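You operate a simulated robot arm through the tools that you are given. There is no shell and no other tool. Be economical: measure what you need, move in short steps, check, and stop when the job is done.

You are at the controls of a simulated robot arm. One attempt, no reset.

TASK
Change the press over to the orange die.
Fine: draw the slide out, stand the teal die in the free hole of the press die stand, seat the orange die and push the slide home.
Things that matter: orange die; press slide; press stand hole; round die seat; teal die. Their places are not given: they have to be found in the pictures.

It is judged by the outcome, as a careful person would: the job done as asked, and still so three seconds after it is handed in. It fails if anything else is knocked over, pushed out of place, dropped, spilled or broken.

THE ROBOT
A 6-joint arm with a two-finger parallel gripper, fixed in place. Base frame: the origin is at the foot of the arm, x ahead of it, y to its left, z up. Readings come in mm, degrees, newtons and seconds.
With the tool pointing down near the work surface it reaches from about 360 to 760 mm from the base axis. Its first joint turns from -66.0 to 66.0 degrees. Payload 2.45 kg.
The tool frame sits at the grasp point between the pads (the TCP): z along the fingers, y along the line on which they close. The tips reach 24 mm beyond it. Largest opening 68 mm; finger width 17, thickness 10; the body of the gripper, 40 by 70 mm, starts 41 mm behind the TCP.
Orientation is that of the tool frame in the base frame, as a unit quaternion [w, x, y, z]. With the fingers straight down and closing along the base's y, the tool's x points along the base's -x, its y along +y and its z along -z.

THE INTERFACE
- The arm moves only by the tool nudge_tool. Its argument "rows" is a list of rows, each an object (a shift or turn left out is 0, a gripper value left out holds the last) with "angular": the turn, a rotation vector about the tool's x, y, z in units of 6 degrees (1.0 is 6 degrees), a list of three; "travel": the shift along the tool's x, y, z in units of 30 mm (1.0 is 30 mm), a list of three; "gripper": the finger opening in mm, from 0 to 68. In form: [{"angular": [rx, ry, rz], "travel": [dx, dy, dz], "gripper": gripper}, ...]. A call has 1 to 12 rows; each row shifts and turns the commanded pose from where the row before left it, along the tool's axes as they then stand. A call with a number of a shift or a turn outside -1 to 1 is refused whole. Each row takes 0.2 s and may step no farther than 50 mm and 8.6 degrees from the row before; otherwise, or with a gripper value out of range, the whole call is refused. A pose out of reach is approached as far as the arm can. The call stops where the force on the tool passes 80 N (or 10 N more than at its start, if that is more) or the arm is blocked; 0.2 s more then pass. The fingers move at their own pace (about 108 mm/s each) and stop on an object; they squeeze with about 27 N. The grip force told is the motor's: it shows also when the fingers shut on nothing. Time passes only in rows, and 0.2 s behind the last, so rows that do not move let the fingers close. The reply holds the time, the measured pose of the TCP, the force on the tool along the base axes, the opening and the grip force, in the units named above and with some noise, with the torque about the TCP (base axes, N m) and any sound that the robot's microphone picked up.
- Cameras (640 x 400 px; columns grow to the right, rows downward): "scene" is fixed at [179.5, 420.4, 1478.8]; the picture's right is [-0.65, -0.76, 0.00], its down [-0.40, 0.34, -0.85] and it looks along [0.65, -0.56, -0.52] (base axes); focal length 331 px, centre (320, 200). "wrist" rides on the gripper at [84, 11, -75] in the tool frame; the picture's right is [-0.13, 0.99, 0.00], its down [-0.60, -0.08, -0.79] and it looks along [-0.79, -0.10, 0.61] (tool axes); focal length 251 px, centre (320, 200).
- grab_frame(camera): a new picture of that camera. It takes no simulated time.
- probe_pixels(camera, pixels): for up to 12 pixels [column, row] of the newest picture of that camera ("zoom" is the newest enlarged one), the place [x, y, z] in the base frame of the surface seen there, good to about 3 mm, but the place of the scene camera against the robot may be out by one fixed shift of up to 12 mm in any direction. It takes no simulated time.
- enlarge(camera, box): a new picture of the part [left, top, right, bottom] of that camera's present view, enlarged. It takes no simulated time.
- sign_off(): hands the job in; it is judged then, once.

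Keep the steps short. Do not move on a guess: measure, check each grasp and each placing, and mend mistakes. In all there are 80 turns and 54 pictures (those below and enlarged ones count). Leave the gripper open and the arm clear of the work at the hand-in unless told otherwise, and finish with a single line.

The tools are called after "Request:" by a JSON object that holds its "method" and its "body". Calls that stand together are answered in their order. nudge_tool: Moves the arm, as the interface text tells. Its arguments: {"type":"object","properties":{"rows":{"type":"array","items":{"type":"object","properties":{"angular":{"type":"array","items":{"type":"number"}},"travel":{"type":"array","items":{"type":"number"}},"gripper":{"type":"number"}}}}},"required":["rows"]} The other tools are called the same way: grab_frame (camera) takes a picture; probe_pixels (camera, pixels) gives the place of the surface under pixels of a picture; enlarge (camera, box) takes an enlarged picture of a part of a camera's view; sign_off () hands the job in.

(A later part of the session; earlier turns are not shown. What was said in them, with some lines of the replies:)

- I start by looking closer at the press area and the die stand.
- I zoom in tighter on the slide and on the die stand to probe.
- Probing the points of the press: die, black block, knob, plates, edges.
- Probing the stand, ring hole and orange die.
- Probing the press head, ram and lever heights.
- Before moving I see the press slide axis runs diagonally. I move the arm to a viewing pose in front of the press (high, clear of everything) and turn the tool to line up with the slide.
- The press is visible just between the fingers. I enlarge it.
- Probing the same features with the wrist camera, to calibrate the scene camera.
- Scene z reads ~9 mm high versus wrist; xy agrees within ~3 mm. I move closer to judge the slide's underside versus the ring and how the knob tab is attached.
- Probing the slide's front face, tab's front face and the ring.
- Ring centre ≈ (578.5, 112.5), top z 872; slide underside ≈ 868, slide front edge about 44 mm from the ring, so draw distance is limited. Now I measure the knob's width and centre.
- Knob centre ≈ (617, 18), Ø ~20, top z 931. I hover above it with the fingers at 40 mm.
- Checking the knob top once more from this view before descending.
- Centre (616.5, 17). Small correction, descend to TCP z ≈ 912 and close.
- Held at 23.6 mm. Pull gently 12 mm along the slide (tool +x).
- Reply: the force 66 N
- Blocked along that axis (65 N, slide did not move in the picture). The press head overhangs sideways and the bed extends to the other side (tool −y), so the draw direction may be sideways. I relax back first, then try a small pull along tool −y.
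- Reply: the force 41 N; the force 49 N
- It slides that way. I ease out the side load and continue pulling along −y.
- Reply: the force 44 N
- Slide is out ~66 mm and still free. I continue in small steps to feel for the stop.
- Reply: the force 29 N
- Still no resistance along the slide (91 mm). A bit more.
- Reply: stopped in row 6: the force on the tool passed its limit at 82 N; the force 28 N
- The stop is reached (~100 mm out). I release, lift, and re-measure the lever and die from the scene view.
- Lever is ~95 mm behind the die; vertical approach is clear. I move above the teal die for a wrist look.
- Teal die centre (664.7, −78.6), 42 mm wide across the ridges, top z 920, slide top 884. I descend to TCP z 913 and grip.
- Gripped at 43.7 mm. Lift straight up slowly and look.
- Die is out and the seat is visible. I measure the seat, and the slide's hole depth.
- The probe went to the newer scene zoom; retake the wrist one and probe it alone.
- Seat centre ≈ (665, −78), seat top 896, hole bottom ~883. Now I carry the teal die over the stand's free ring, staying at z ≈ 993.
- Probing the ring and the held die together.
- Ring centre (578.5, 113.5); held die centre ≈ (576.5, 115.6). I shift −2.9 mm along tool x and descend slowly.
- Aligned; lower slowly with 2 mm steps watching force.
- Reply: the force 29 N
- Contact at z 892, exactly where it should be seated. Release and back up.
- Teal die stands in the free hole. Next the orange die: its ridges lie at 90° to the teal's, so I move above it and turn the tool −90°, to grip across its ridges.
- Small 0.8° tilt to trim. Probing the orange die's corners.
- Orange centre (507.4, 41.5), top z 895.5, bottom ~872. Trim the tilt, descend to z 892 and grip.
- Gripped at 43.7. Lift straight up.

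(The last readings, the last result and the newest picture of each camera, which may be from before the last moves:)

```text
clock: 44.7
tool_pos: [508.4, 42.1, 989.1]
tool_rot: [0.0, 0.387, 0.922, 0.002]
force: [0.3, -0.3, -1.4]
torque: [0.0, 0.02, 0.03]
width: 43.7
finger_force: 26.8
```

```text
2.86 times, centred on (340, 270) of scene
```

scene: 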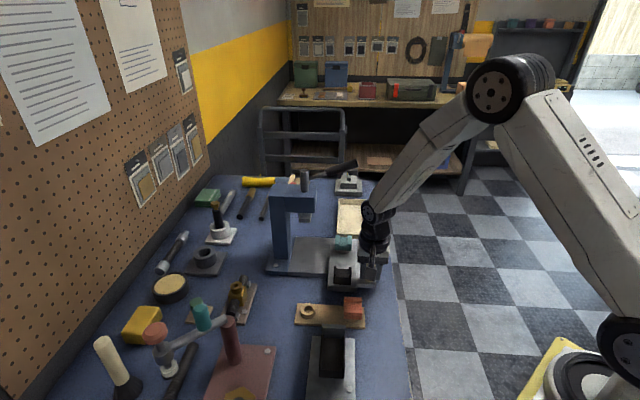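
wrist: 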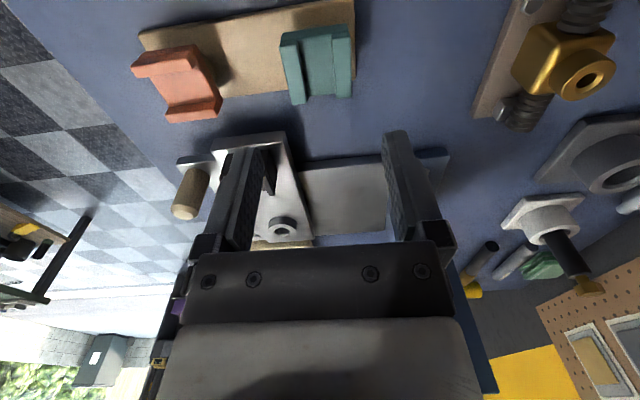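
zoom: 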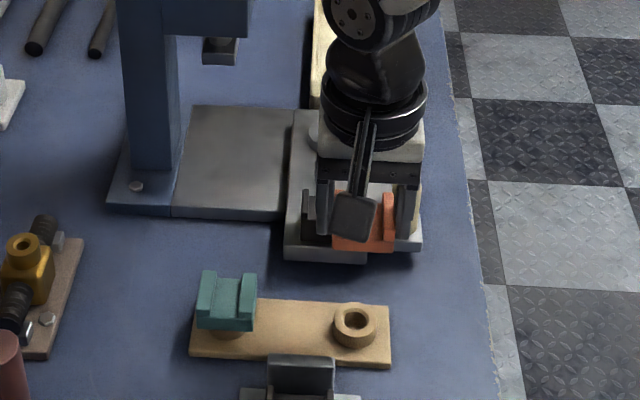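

Carry the orange die over to the seat at z ≈ 989.

Request:
{"method": "nudge_tool", "body": {"rows": [{"travel": [-0.8175, 0.1155, 0]}, {"travel": [-0.8175, 0.1155, 0]}, {"travel": [-0.8175, 0.1155, 0]}, {"travel": [-0.8175, 0.1155, 0]}, {"travel": [-0.8175, 0.1155, 0]}, {"travel": [-0.8175, 0.1155, 0]}, {"travel": [-0.8175, 0.1155, 0]}, {"travel": [-0.8175, 0.1155, 0]}, {}]}}

Request:
{"method": "enlarge", "body": {"camera": "wrist", "box": [230, 0, 430, 220]}}

```text
clock: 46.7
tool_pos: [663.2, -79.7, 988.6]
tool_rot: [-0.001, 0.386, 0.922, 0.001]
force: [-0.3, 0.6, -0.7]
torque: [-0.03, -0.01, 0.02]
width: 43.7
finger_force: 27.5
```

```text
1.82 times, centred on (330, 110) of wrist
```

zoom: 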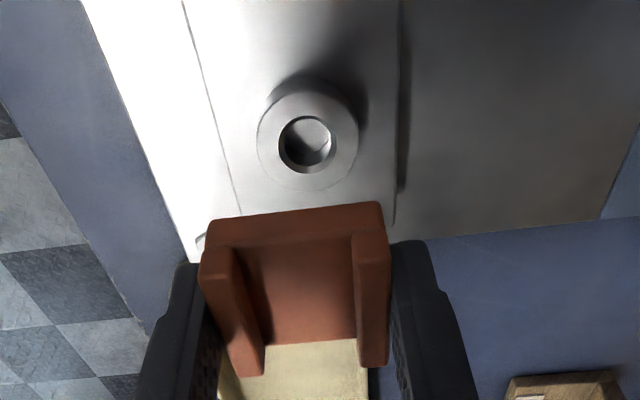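

Request:
{"method": "probe_pixels", "body": {"camera": "zoom", "pixels": [[262, 142], [354, 138], [307, 100], [308, 187], [279, 145], [336, 141], [307, 111], [308, 176], [206, 262], [386, 238], [236, 372], [384, 362]]}}

```text
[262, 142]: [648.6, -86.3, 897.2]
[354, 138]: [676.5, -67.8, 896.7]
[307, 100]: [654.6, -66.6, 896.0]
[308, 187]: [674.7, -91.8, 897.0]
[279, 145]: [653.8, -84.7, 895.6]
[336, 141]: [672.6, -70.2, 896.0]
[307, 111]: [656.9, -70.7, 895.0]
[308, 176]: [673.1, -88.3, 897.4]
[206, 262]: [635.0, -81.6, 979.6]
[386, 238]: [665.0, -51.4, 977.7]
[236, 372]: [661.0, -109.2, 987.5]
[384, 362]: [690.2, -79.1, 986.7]
```

Seat centre ≈ (664.4, −78.1), die needs +2.4 mm along tool y. Correct and lower to just above the seat.

Request:
{"method": "nudge_tool", "body": {"rows": [{"travel": [0, 0.08, 0]}, {"travel": [0, 0, 0.6]}, {"travel": [0, 0, 0.6]}, {"travel": [0, 0, 0.3]}, {}]}}

Request:
{"method": "nudge_tool", "body": {"rows": [{}]}}

Request:
{"method": "enlarge", "body": {"camera": "wrist", "box": [260, 40, 400, 160]}}

Request:
{"method": "enlarge", "body": {"camera": "scene", "box": [325, 215, 375, 250]}}

```text
clock: 47.9
tool_pos: [666.4, -75.9, 942.5]
tool_rot: [0.001, 0.386, 0.922, 0.002]
force: [-0.9, 0.7, -0.5]
torque: [0.03, 0.0, 0.0]
width: 43.5
finger_force: 27.4
```

```text
clock: 48.3
tool_pos: [666.2, -77.0, 943.6]
tool_rot: [0.0, 0.386, 0.923, 0.002]
force: [-0.1, 0.2, -1.0]
torque: [-0.02, 0.04, 0.04]
width: 43.8
finger_force: 27.5
```

```text
3.33 times, centred on (330, 100) of wrist
```

zoom: 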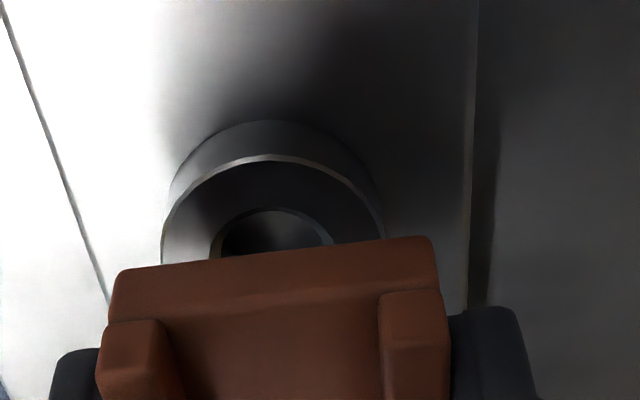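

```text
11.43 times, centred on (350, 232) of scene
```

zoom: 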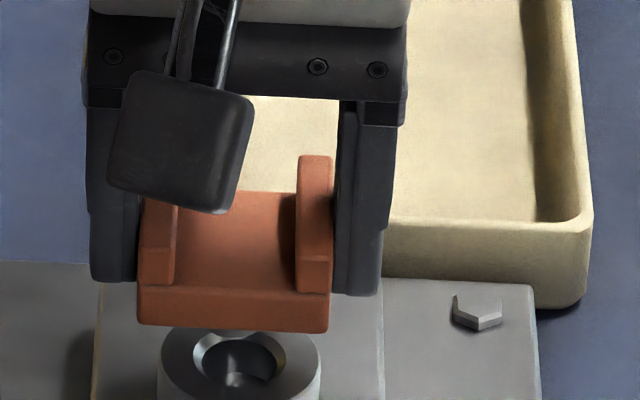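

Image comparison with the earlier alignment and the scene view both show the die now ~2 mm too far toward +y; I undo that shift and re-check.

Request:
{"method": "nudge_tool", "body": {"rows": [{"travel": [0, -0.07, 0]}, {"travel": [0, 0, 0.3]}, {}, {}]}}

Request:
{"method": "enlarge", "body": {"camera": "wrist", "box": [260, 40, 400, 160]}}

Request:
{"method": "enlarge", "body": {"camera": "scene", "box": [325, 215, 375, 250]}}

```text
clock: 49.3
tool_pos: [663.5, -77.8, 937.0]
tool_rot: [-0.001, 0.387, 0.922, 0.002]
force: [-0.4, 0.1, -1.5]
torque: [-0.02, 0.01, -0.02]
width: 43.4
finger_force: 27.4
```

```text
3.33 times, centred on (330, 100) of wrist
```

zoom: 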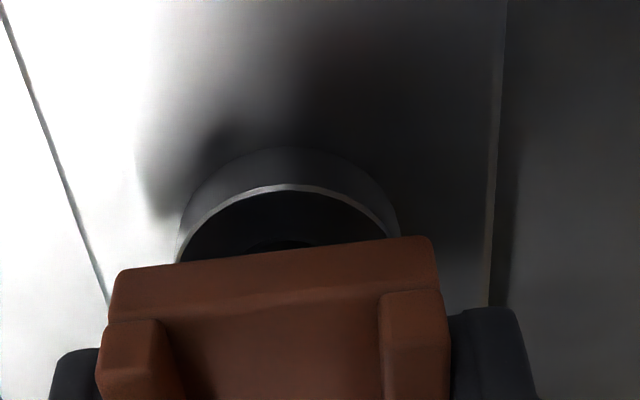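

```text
11.43 times, centred on (350, 232) of scene
```

zoom: 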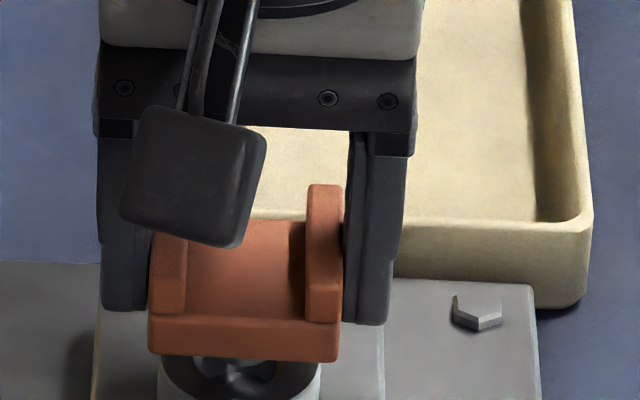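

Within ~0.7 mm now; tiny +0.6 mm trim, then lower in small steps.

Request:
{"method": "nudge_tool", "body": {"rows": [{"travel": [0, 0.02, 0.08]}, {"travel": [0, 0, 0.1]}, {"travel": [0, 0, 0.08]}, {"travel": [0, 0, 0.08]}, {}]}}

```text
clock: 50.5
tool_pos: [664.8, -77.2, 921.0]
tool_rot: [-0.002, 0.386, 0.923, 0.002]
force: [0.3, -0.1, -1.0]
torque: [0.04, -0.06, 0.01]
width: 43.6
finger_force: 27.2
```

No contact, spigot going in. Lower further until it seats.

Request:
{"method": "nudge_tool", "body": {"rows": [{"travel": [0, 0, 0.05]}, {"travel": [0, 0, 0.05]}, {}]}}

Request:
{"method": "nudge_tool", "body": {"rows": [{"travel": [0, 0, 0.03]}, {"travel": [0, 0, 0.03]}, {}]}}

Request:
{"method": "enlarge", "body": {"camera": "scene", "box": [325, 215, 375, 250]}}

```text
clock: 51.3
tool_pos: [666.3, -76.4, 922.8]
tool_rot: [-0.001, 0.386, 0.922, 0.002]
force: [-0.6, -0.9, -1.2]
torque: [-0.01, 0.06, -0.01]
width: 43.6
finger_force: 26.7
```

```text
clock: 52.1
tool_pos: [666.2, -76.6, 919.8]
tool_rot: [0.001, 0.386, 0.923, 0.002]
force: [0.2, 0.3, -0.9]
torque: [-0.02, 0.02, 0.04]
width: 43.8
finger_force: 27.2
```

```text
11.43 times, centred on (350, 232) of scene
```

zoom: 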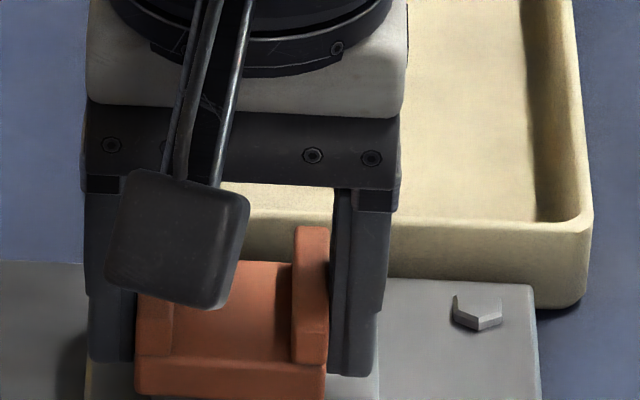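

The view is cropped; look lower to see the seat.

Request:
{"method": "enlarge", "body": {"camera": "scene", "box": [320, 230, 390, 290]}}

Request:
{"method": "enlarge", "body": {"camera": "wrist", "box": [260, 40, 400, 160]}}

```text
6.67 times, centred on (355, 260) of scene
```

zoom: 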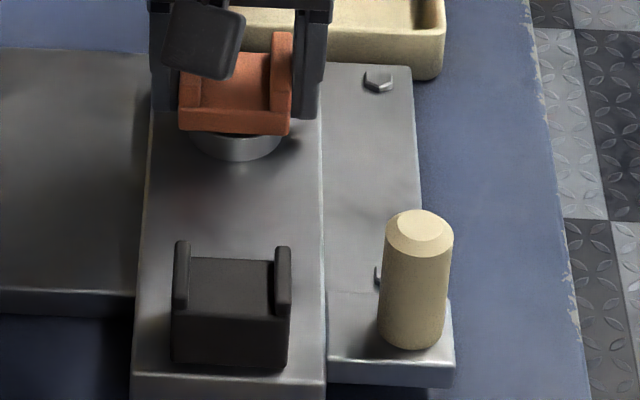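

```text
3.33 times, centred on (330, 100) of wrist
```

zoom: 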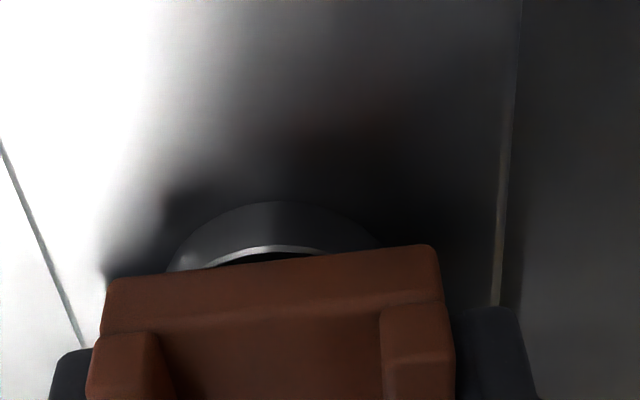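

Die is centred on the seat, a small gap remains. Lower until contact.

Request:
{"method": "nudge_tool", "body": {"rows": [{"travel": [0, 0, 0.05]}, {"travel": [0, 0, 0.05]}, {}]}}

Request:
{"method": "nudge_tool", "body": {"rows": [{"travel": [0, 0, 0.05]}, {}]}}

```text
clock: 52.9
tool_pos: [665.4, -75.7, 918.5]
tool_rot: [0.001, 0.386, 0.922, 0.003]
force: [-6.9, 6.0, 9.4]
torque: [-0.48, -0.04, 0.0]
width: 43.7
finger_force: 26.9
```

```text
clock: 53.5
tool_pos: [666.4, -75.9, 918.1]
tool_rot: [0.002, 0.386, 0.922, 0.003]
force: [-6.8, 8.3, 21.3]
torque: [-0.16, -0.01, 0.05]
width: 43.8
finger_force: 26.9
```

Contact at z 918 = seated height. Release and back up, then check the die.

Request:
{"method": "nudge_tool", "body": {"rows": [{"travel": [0, 0, -0.04]}, {"gripper": 60}, {}, {"travel": [0, 0, -0.5]}, {"travel": [0, 0, -1]}, {"travel": [0, 0, -1]}, {}]}}

Request:
{"method": "enlarge", "body": {"camera": "scene", "box": [320, 210, 390, 290]}}

Request:
{"method": "enlarge", "body": {"camera": "wrist", "box": [230, 20, 430, 180]}}

```text
clock: 55.1
tool_pos: [667.3, -79.0, 993.8]
tool_rot: [-0.001, 0.385, 0.923, 0.002]
force: [0.0, 0.4, -0.6]
torque: [0.01, -0.01, -0.03]
width: 59.9
finger_force: 0.0
```

```text
5.00 times, centred on (355, 250) of scene
```

zoom: 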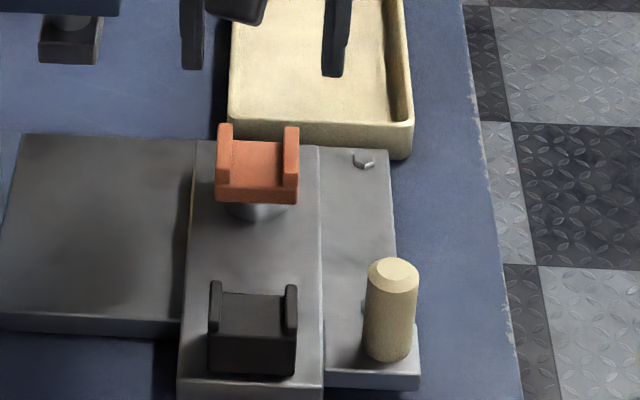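

```text
2.50 times, centred on (330, 100) of wrist
```

zoom: 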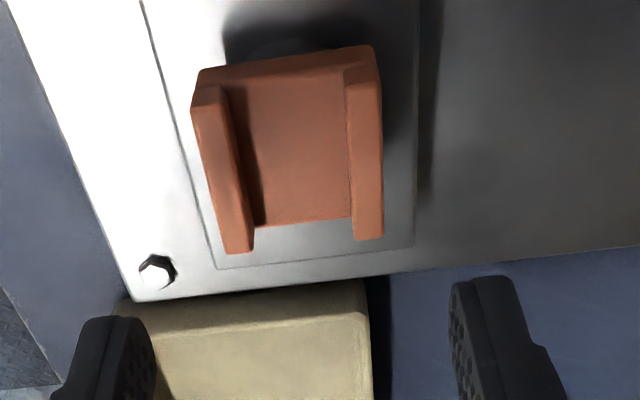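

Request:
{"method": "probe_pixels", "body": {"camera": "zoom", "pixels": [[235, 170], [365, 160], [300, 190], [300, 100], [202, 100], [376, 78], [240, 245], [372, 232]]}}

Request:
{"method": "nudge_tool", "body": {"rows": [{"travel": [0.9, -0.58, 0], "gripper": 40}, {"travel": [0.9, -0.58, 0]}, {"travel": [0.9, -0.58, 0]}, {"travel": [0.9, -0.58, 0]}, {}]}}

Request:
{"method": "grab_frame", "body": {"camera": "wrist"}}

```text
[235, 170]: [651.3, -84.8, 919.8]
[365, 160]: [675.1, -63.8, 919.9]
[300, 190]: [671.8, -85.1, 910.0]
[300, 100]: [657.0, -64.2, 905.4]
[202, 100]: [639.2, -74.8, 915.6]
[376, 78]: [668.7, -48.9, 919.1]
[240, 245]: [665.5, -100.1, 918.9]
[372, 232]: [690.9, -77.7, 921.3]
```

```text
clock: 56.3
tool_pos: [536.5, -50.7, 993.2]
tool_rot: [0.001, 0.386, 0.922, 0.002]
force: [-0.3, 0.4, -0.5]
torque: [0.01, -0.01, 0.0]
width: 40.0
finger_force: 0.0
```

```text
10 pictures are left
```

wrist: 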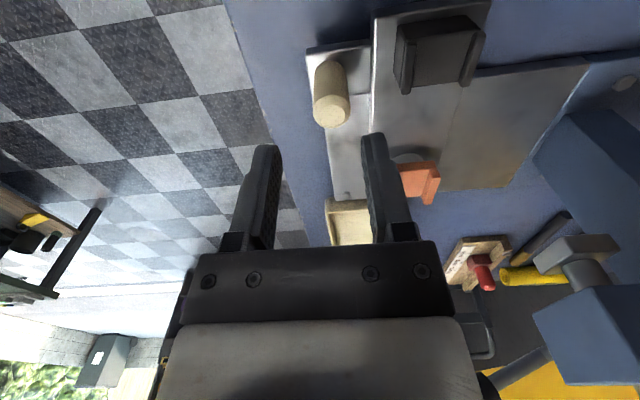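

Orange die top at z 920 — same as the teal was, fully seated. Now probing the knob's position.

Request:
{"method": "probe_pixels", "body": {"camera": "wrist", "pixels": [[333, 113], [317, 106], [349, 104], [332, 124], [332, 100], [316, 80], [347, 78]]}}

```text
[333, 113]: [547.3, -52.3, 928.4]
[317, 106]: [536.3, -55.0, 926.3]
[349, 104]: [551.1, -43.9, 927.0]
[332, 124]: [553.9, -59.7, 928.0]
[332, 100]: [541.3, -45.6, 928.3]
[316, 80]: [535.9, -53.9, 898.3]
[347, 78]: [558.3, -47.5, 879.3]
```

Knob centre (547, −52.6). Align, descend to z ≈ 912 and grip.

Request:
{"method": "nudge_tool", "body": {"rows": [{"travel": [-0.29, 0.2, 0]}, {"travel": [0, 0, 0.3]}, {"travel": [0, 0, 0.6]}, {"travel": [0, 0, 0.6]}, {"travel": [0, 0, 0.6]}, {"travel": [0, 0, 0.6]}, {}]}}

Request:
{"method": "nudge_tool", "body": {"rows": [{"gripper": 10}, {}, {}]}}

```text
clock: 57.9
tool_pos: [551.7, -51.6, 910.0]
tool_rot: [0.002, 0.385, 0.923, 0.002]
force: [-0.3, -0.6, 0.5]
torque: [-0.01, -0.01, 0.01]
width: 40.0
finger_force: 0.1
```

```text
clock: 58.7
tool_pos: [551.0, -52.8, 909.8]
tool_rot: [0.0, 0.386, 0.923, 0.001]
force: [1.9, -1.4, -2.9]
torque: [-0.96, 0.64, 0.08]
width: 23.7
finger_force: 40.1
```

Gripped. Push the slide back in, +y, in steady steps, checking side forces.

Request:
{"method": "nudge_tool", "body": {"rows": [{"travel": [0, 0.15, 0]}, {"travel": [0, 0.2, 0]}, {"travel": [0, 0.2, 0]}, {"travel": [0, 0.2, 0]}, {"travel": [0, 0.2, 0]}, {"travel": [0, 0.2, 0]}, {"travel": [0, 0.2, 0]}, {}]}}

Request:
{"method": "nudge_tool", "body": {"rows": [{"travel": [0, 0.2, 0]}, {"travel": [0, 0.2, 0]}, {"travel": [0, 0.2, 0]}, {"travel": [0, 0.2, 0]}, {"travel": [0, 0.2, 0]}, {"travel": [0, 0.2, 0]}, {}]}}

Request:
{"method": "enlarge", "body": {"camera": "scene", "box": [260, 170, 400, 320]}}

```text
clock: 60.5
tool_pos: [580.0, -22.8, 910.0]
tool_rot: [0.001, 0.387, 0.922, 0.002]
force: [25.3, -27.9, -44.5]
torque: [-0.71, 0.86, -0.06]
width: 23.8
finger_force: 40.0
```

```text
clock: 62.1
tool_pos: [607.1, 3.1, 910.5]
tool_rot: [-0.001, 0.386, 0.922, 0.001]
force: [19.6, -20.4, -39.3]
torque: [-0.46, 0.67, 0.27]
width: 24.3
finger_force: 39.9
```

```text
2.67 times, centred on (330, 245) of scene
```

zoom: 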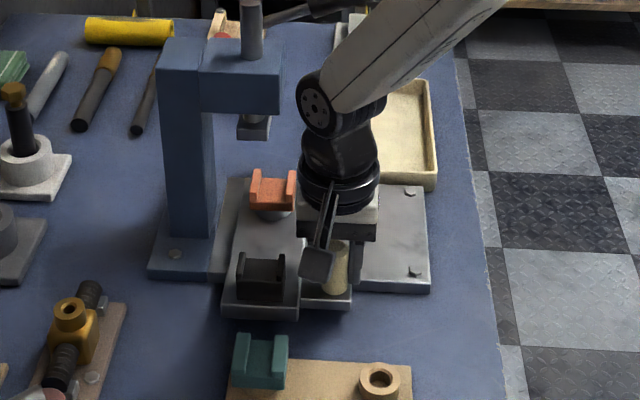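

About 18 mm left. Ease side load, continue gently until it meets the home stop.

Request:
{"method": "nudge_tool", "body": {"rows": [{"travel": [-0.07, 0, 0.06]}, {"travel": [0, 0.1, 0]}, {"travel": [0, 0.1, 0]}, {"travel": [0, 0.1, 0]}, {"travel": [0, 0.1, 0]}, {"travel": [0, 0.05, 0]}, {}]}}

Request:
{"method": "nudge_tool", "body": {"rows": [{"travel": [0, 0.05, 0]}, {"travel": [0, 0.05, 0]}, {"travel": [0, 0.05, 0]}, {}]}}

```text
clock: 63.7
tool_pos: [615.9, 11.8, 910.4]
tool_rot: [-0.001, 0.386, 0.922, 0.001]
force: [-9.3, 12.9, -0.1]
torque: [0.0, 1.68, -0.26]
width: 24.0
finger_force: 39.4
```

```text
clock: 64.7
tool_pos: [619.4, 15.9, 909.8]
tool_rot: [-0.001, 0.384, 0.923, 0.001]
force: [-23.3, 23.4, 12.8]
torque: [-0.43, -0.01, -0.03]
width: 23.7
finger_force: 40.3
```

Request:
{"method": "nudge_tool", "body": {"rows": [{"travel": [0, 0.05, 0]}, {"travel": [0, 0.05, 0]}, {}]}}

Request:
{"method": "nudge_tool", "body": {"rows": [{"travel": [0, 0.05, 0]}, {"travel": [0, 0.05, 0]}, {}]}}

```text
clock: 65.5
tool_pos: [618.5, 16.4, 909.9]
tool_rot: [-0.002, 0.386, 0.923, -0.001]
force: [-36.7, 8.4, 32.1]
torque: [-0.55, -0.97, 0.05]
width: 24.0
finger_force: 40.3
```

```text
clock: 66.3
tool_pos: [619.0, 16.6, 909.5]
tool_rot: [-0.005, 0.387, 0.922, 0.0]
force: [-49.4, -22.2, 41.4]
torque: [0.05, -1.19, -0.31]
width: 24.0
finger_force: 40.4
```

Home stop reached (≈50 N against the push, same v as at start). Relax, release and lift clear.

Request:
{"method": "nudge_tool", "body": {"rows": [{"travel": [0.05, -0.1, 0.03]}, {"gripper": 40}, {}, {"travel": [0, 0, -0.6]}, {"travel": [0, 0, -1]}, {"travel": [0, 0, -1]}, {"travel": [0.9, 0, -1]}, {"travel": [0.9, 0, -0.6], "gripper": 68}, {"travel": [1, 0, 0]}, {"travel": [1, 0, 0]}, {}]}}

Request:
{"method": "enlarge", "body": {"camera": "scene", "box": [250, 160, 410, 340]}}

Request:
{"method": "grab_frame", "body": {"camera": "scene"}}

```text
clock: 68.7
tool_pos: [539.6, 97.4, 1033.8]
tool_rot: [0.001, 0.387, 0.922, 0.002]
force: [0.4, 0.2, 0.1]
torque: [0.0, 0.0, 0.02]
width: 67.7
finger_force: 0.0
```

```text
2.22 times, centred on (330, 250) of scene
```

zoom: 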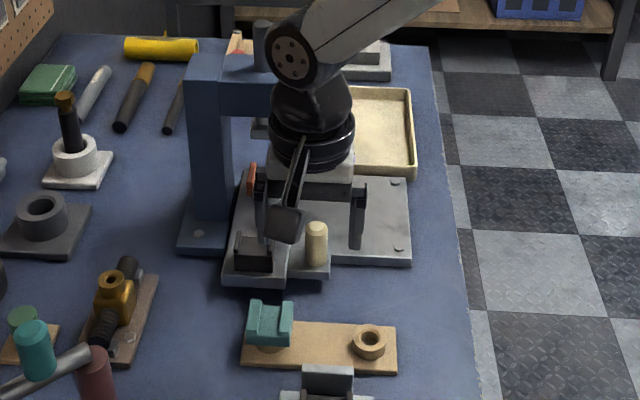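

```text
7 pictures are left
```

scene: 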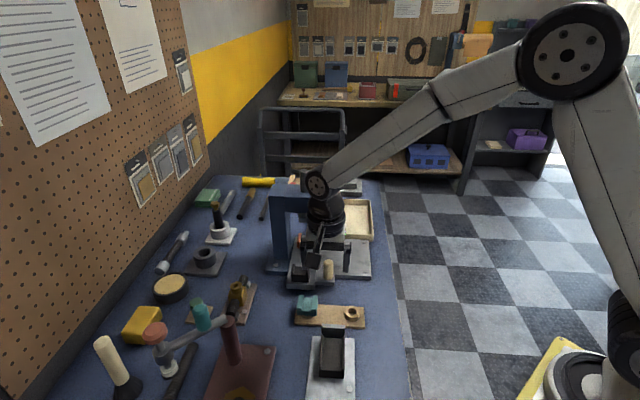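

Slide matches its starting position. I move the arm farther away and take a last look.

Request:
{"method": "nudge_tool", "body": {"rows": [{"travel": [0.2, -0.5, -1]}, {"travel": [0.2, -0.5, -1]}, {"travel": [0, -1, -0.5]}, {"travel": [0, -1, -0.5]}, {"travel": [0, -1, 0]}, {"travel": [0, -1, 0]}, {"travel": [0, -1, 0]}, {}]}}

Request:
{"method": "enlarge", "body": {"camera": "scene", "box": [250, 160, 410, 340]}}

```text
clock: 70.5
tool_pos: [403.7, -21.1, 1123.2]
tool_rot: [0.0, 0.386, 0.922, 0.001]
force: [0.0, -0.1, 0.8]
torque: [0.02, 0.01, 0.03]
width: 68.1
finger_force: 0.0
```

```text
2.22 times, centred on (330, 250) of scene
```

zoom: 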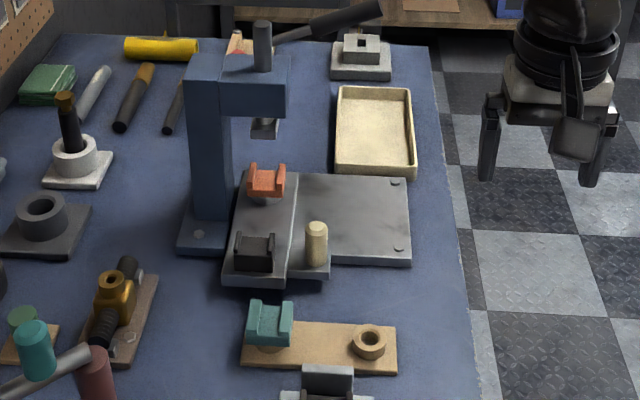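

The orange die sits in the press, the slide is home, the teal die stands in the stand, and nothing else has moved. I hand the job in.

Request:
{"method": "sign_off", "body": {}}

```text
The job is handed in.
```

The press is changed over: the orange die is seated and the slide is pushed home, with the teal die standing in the stand's free hole and nothing else moved.
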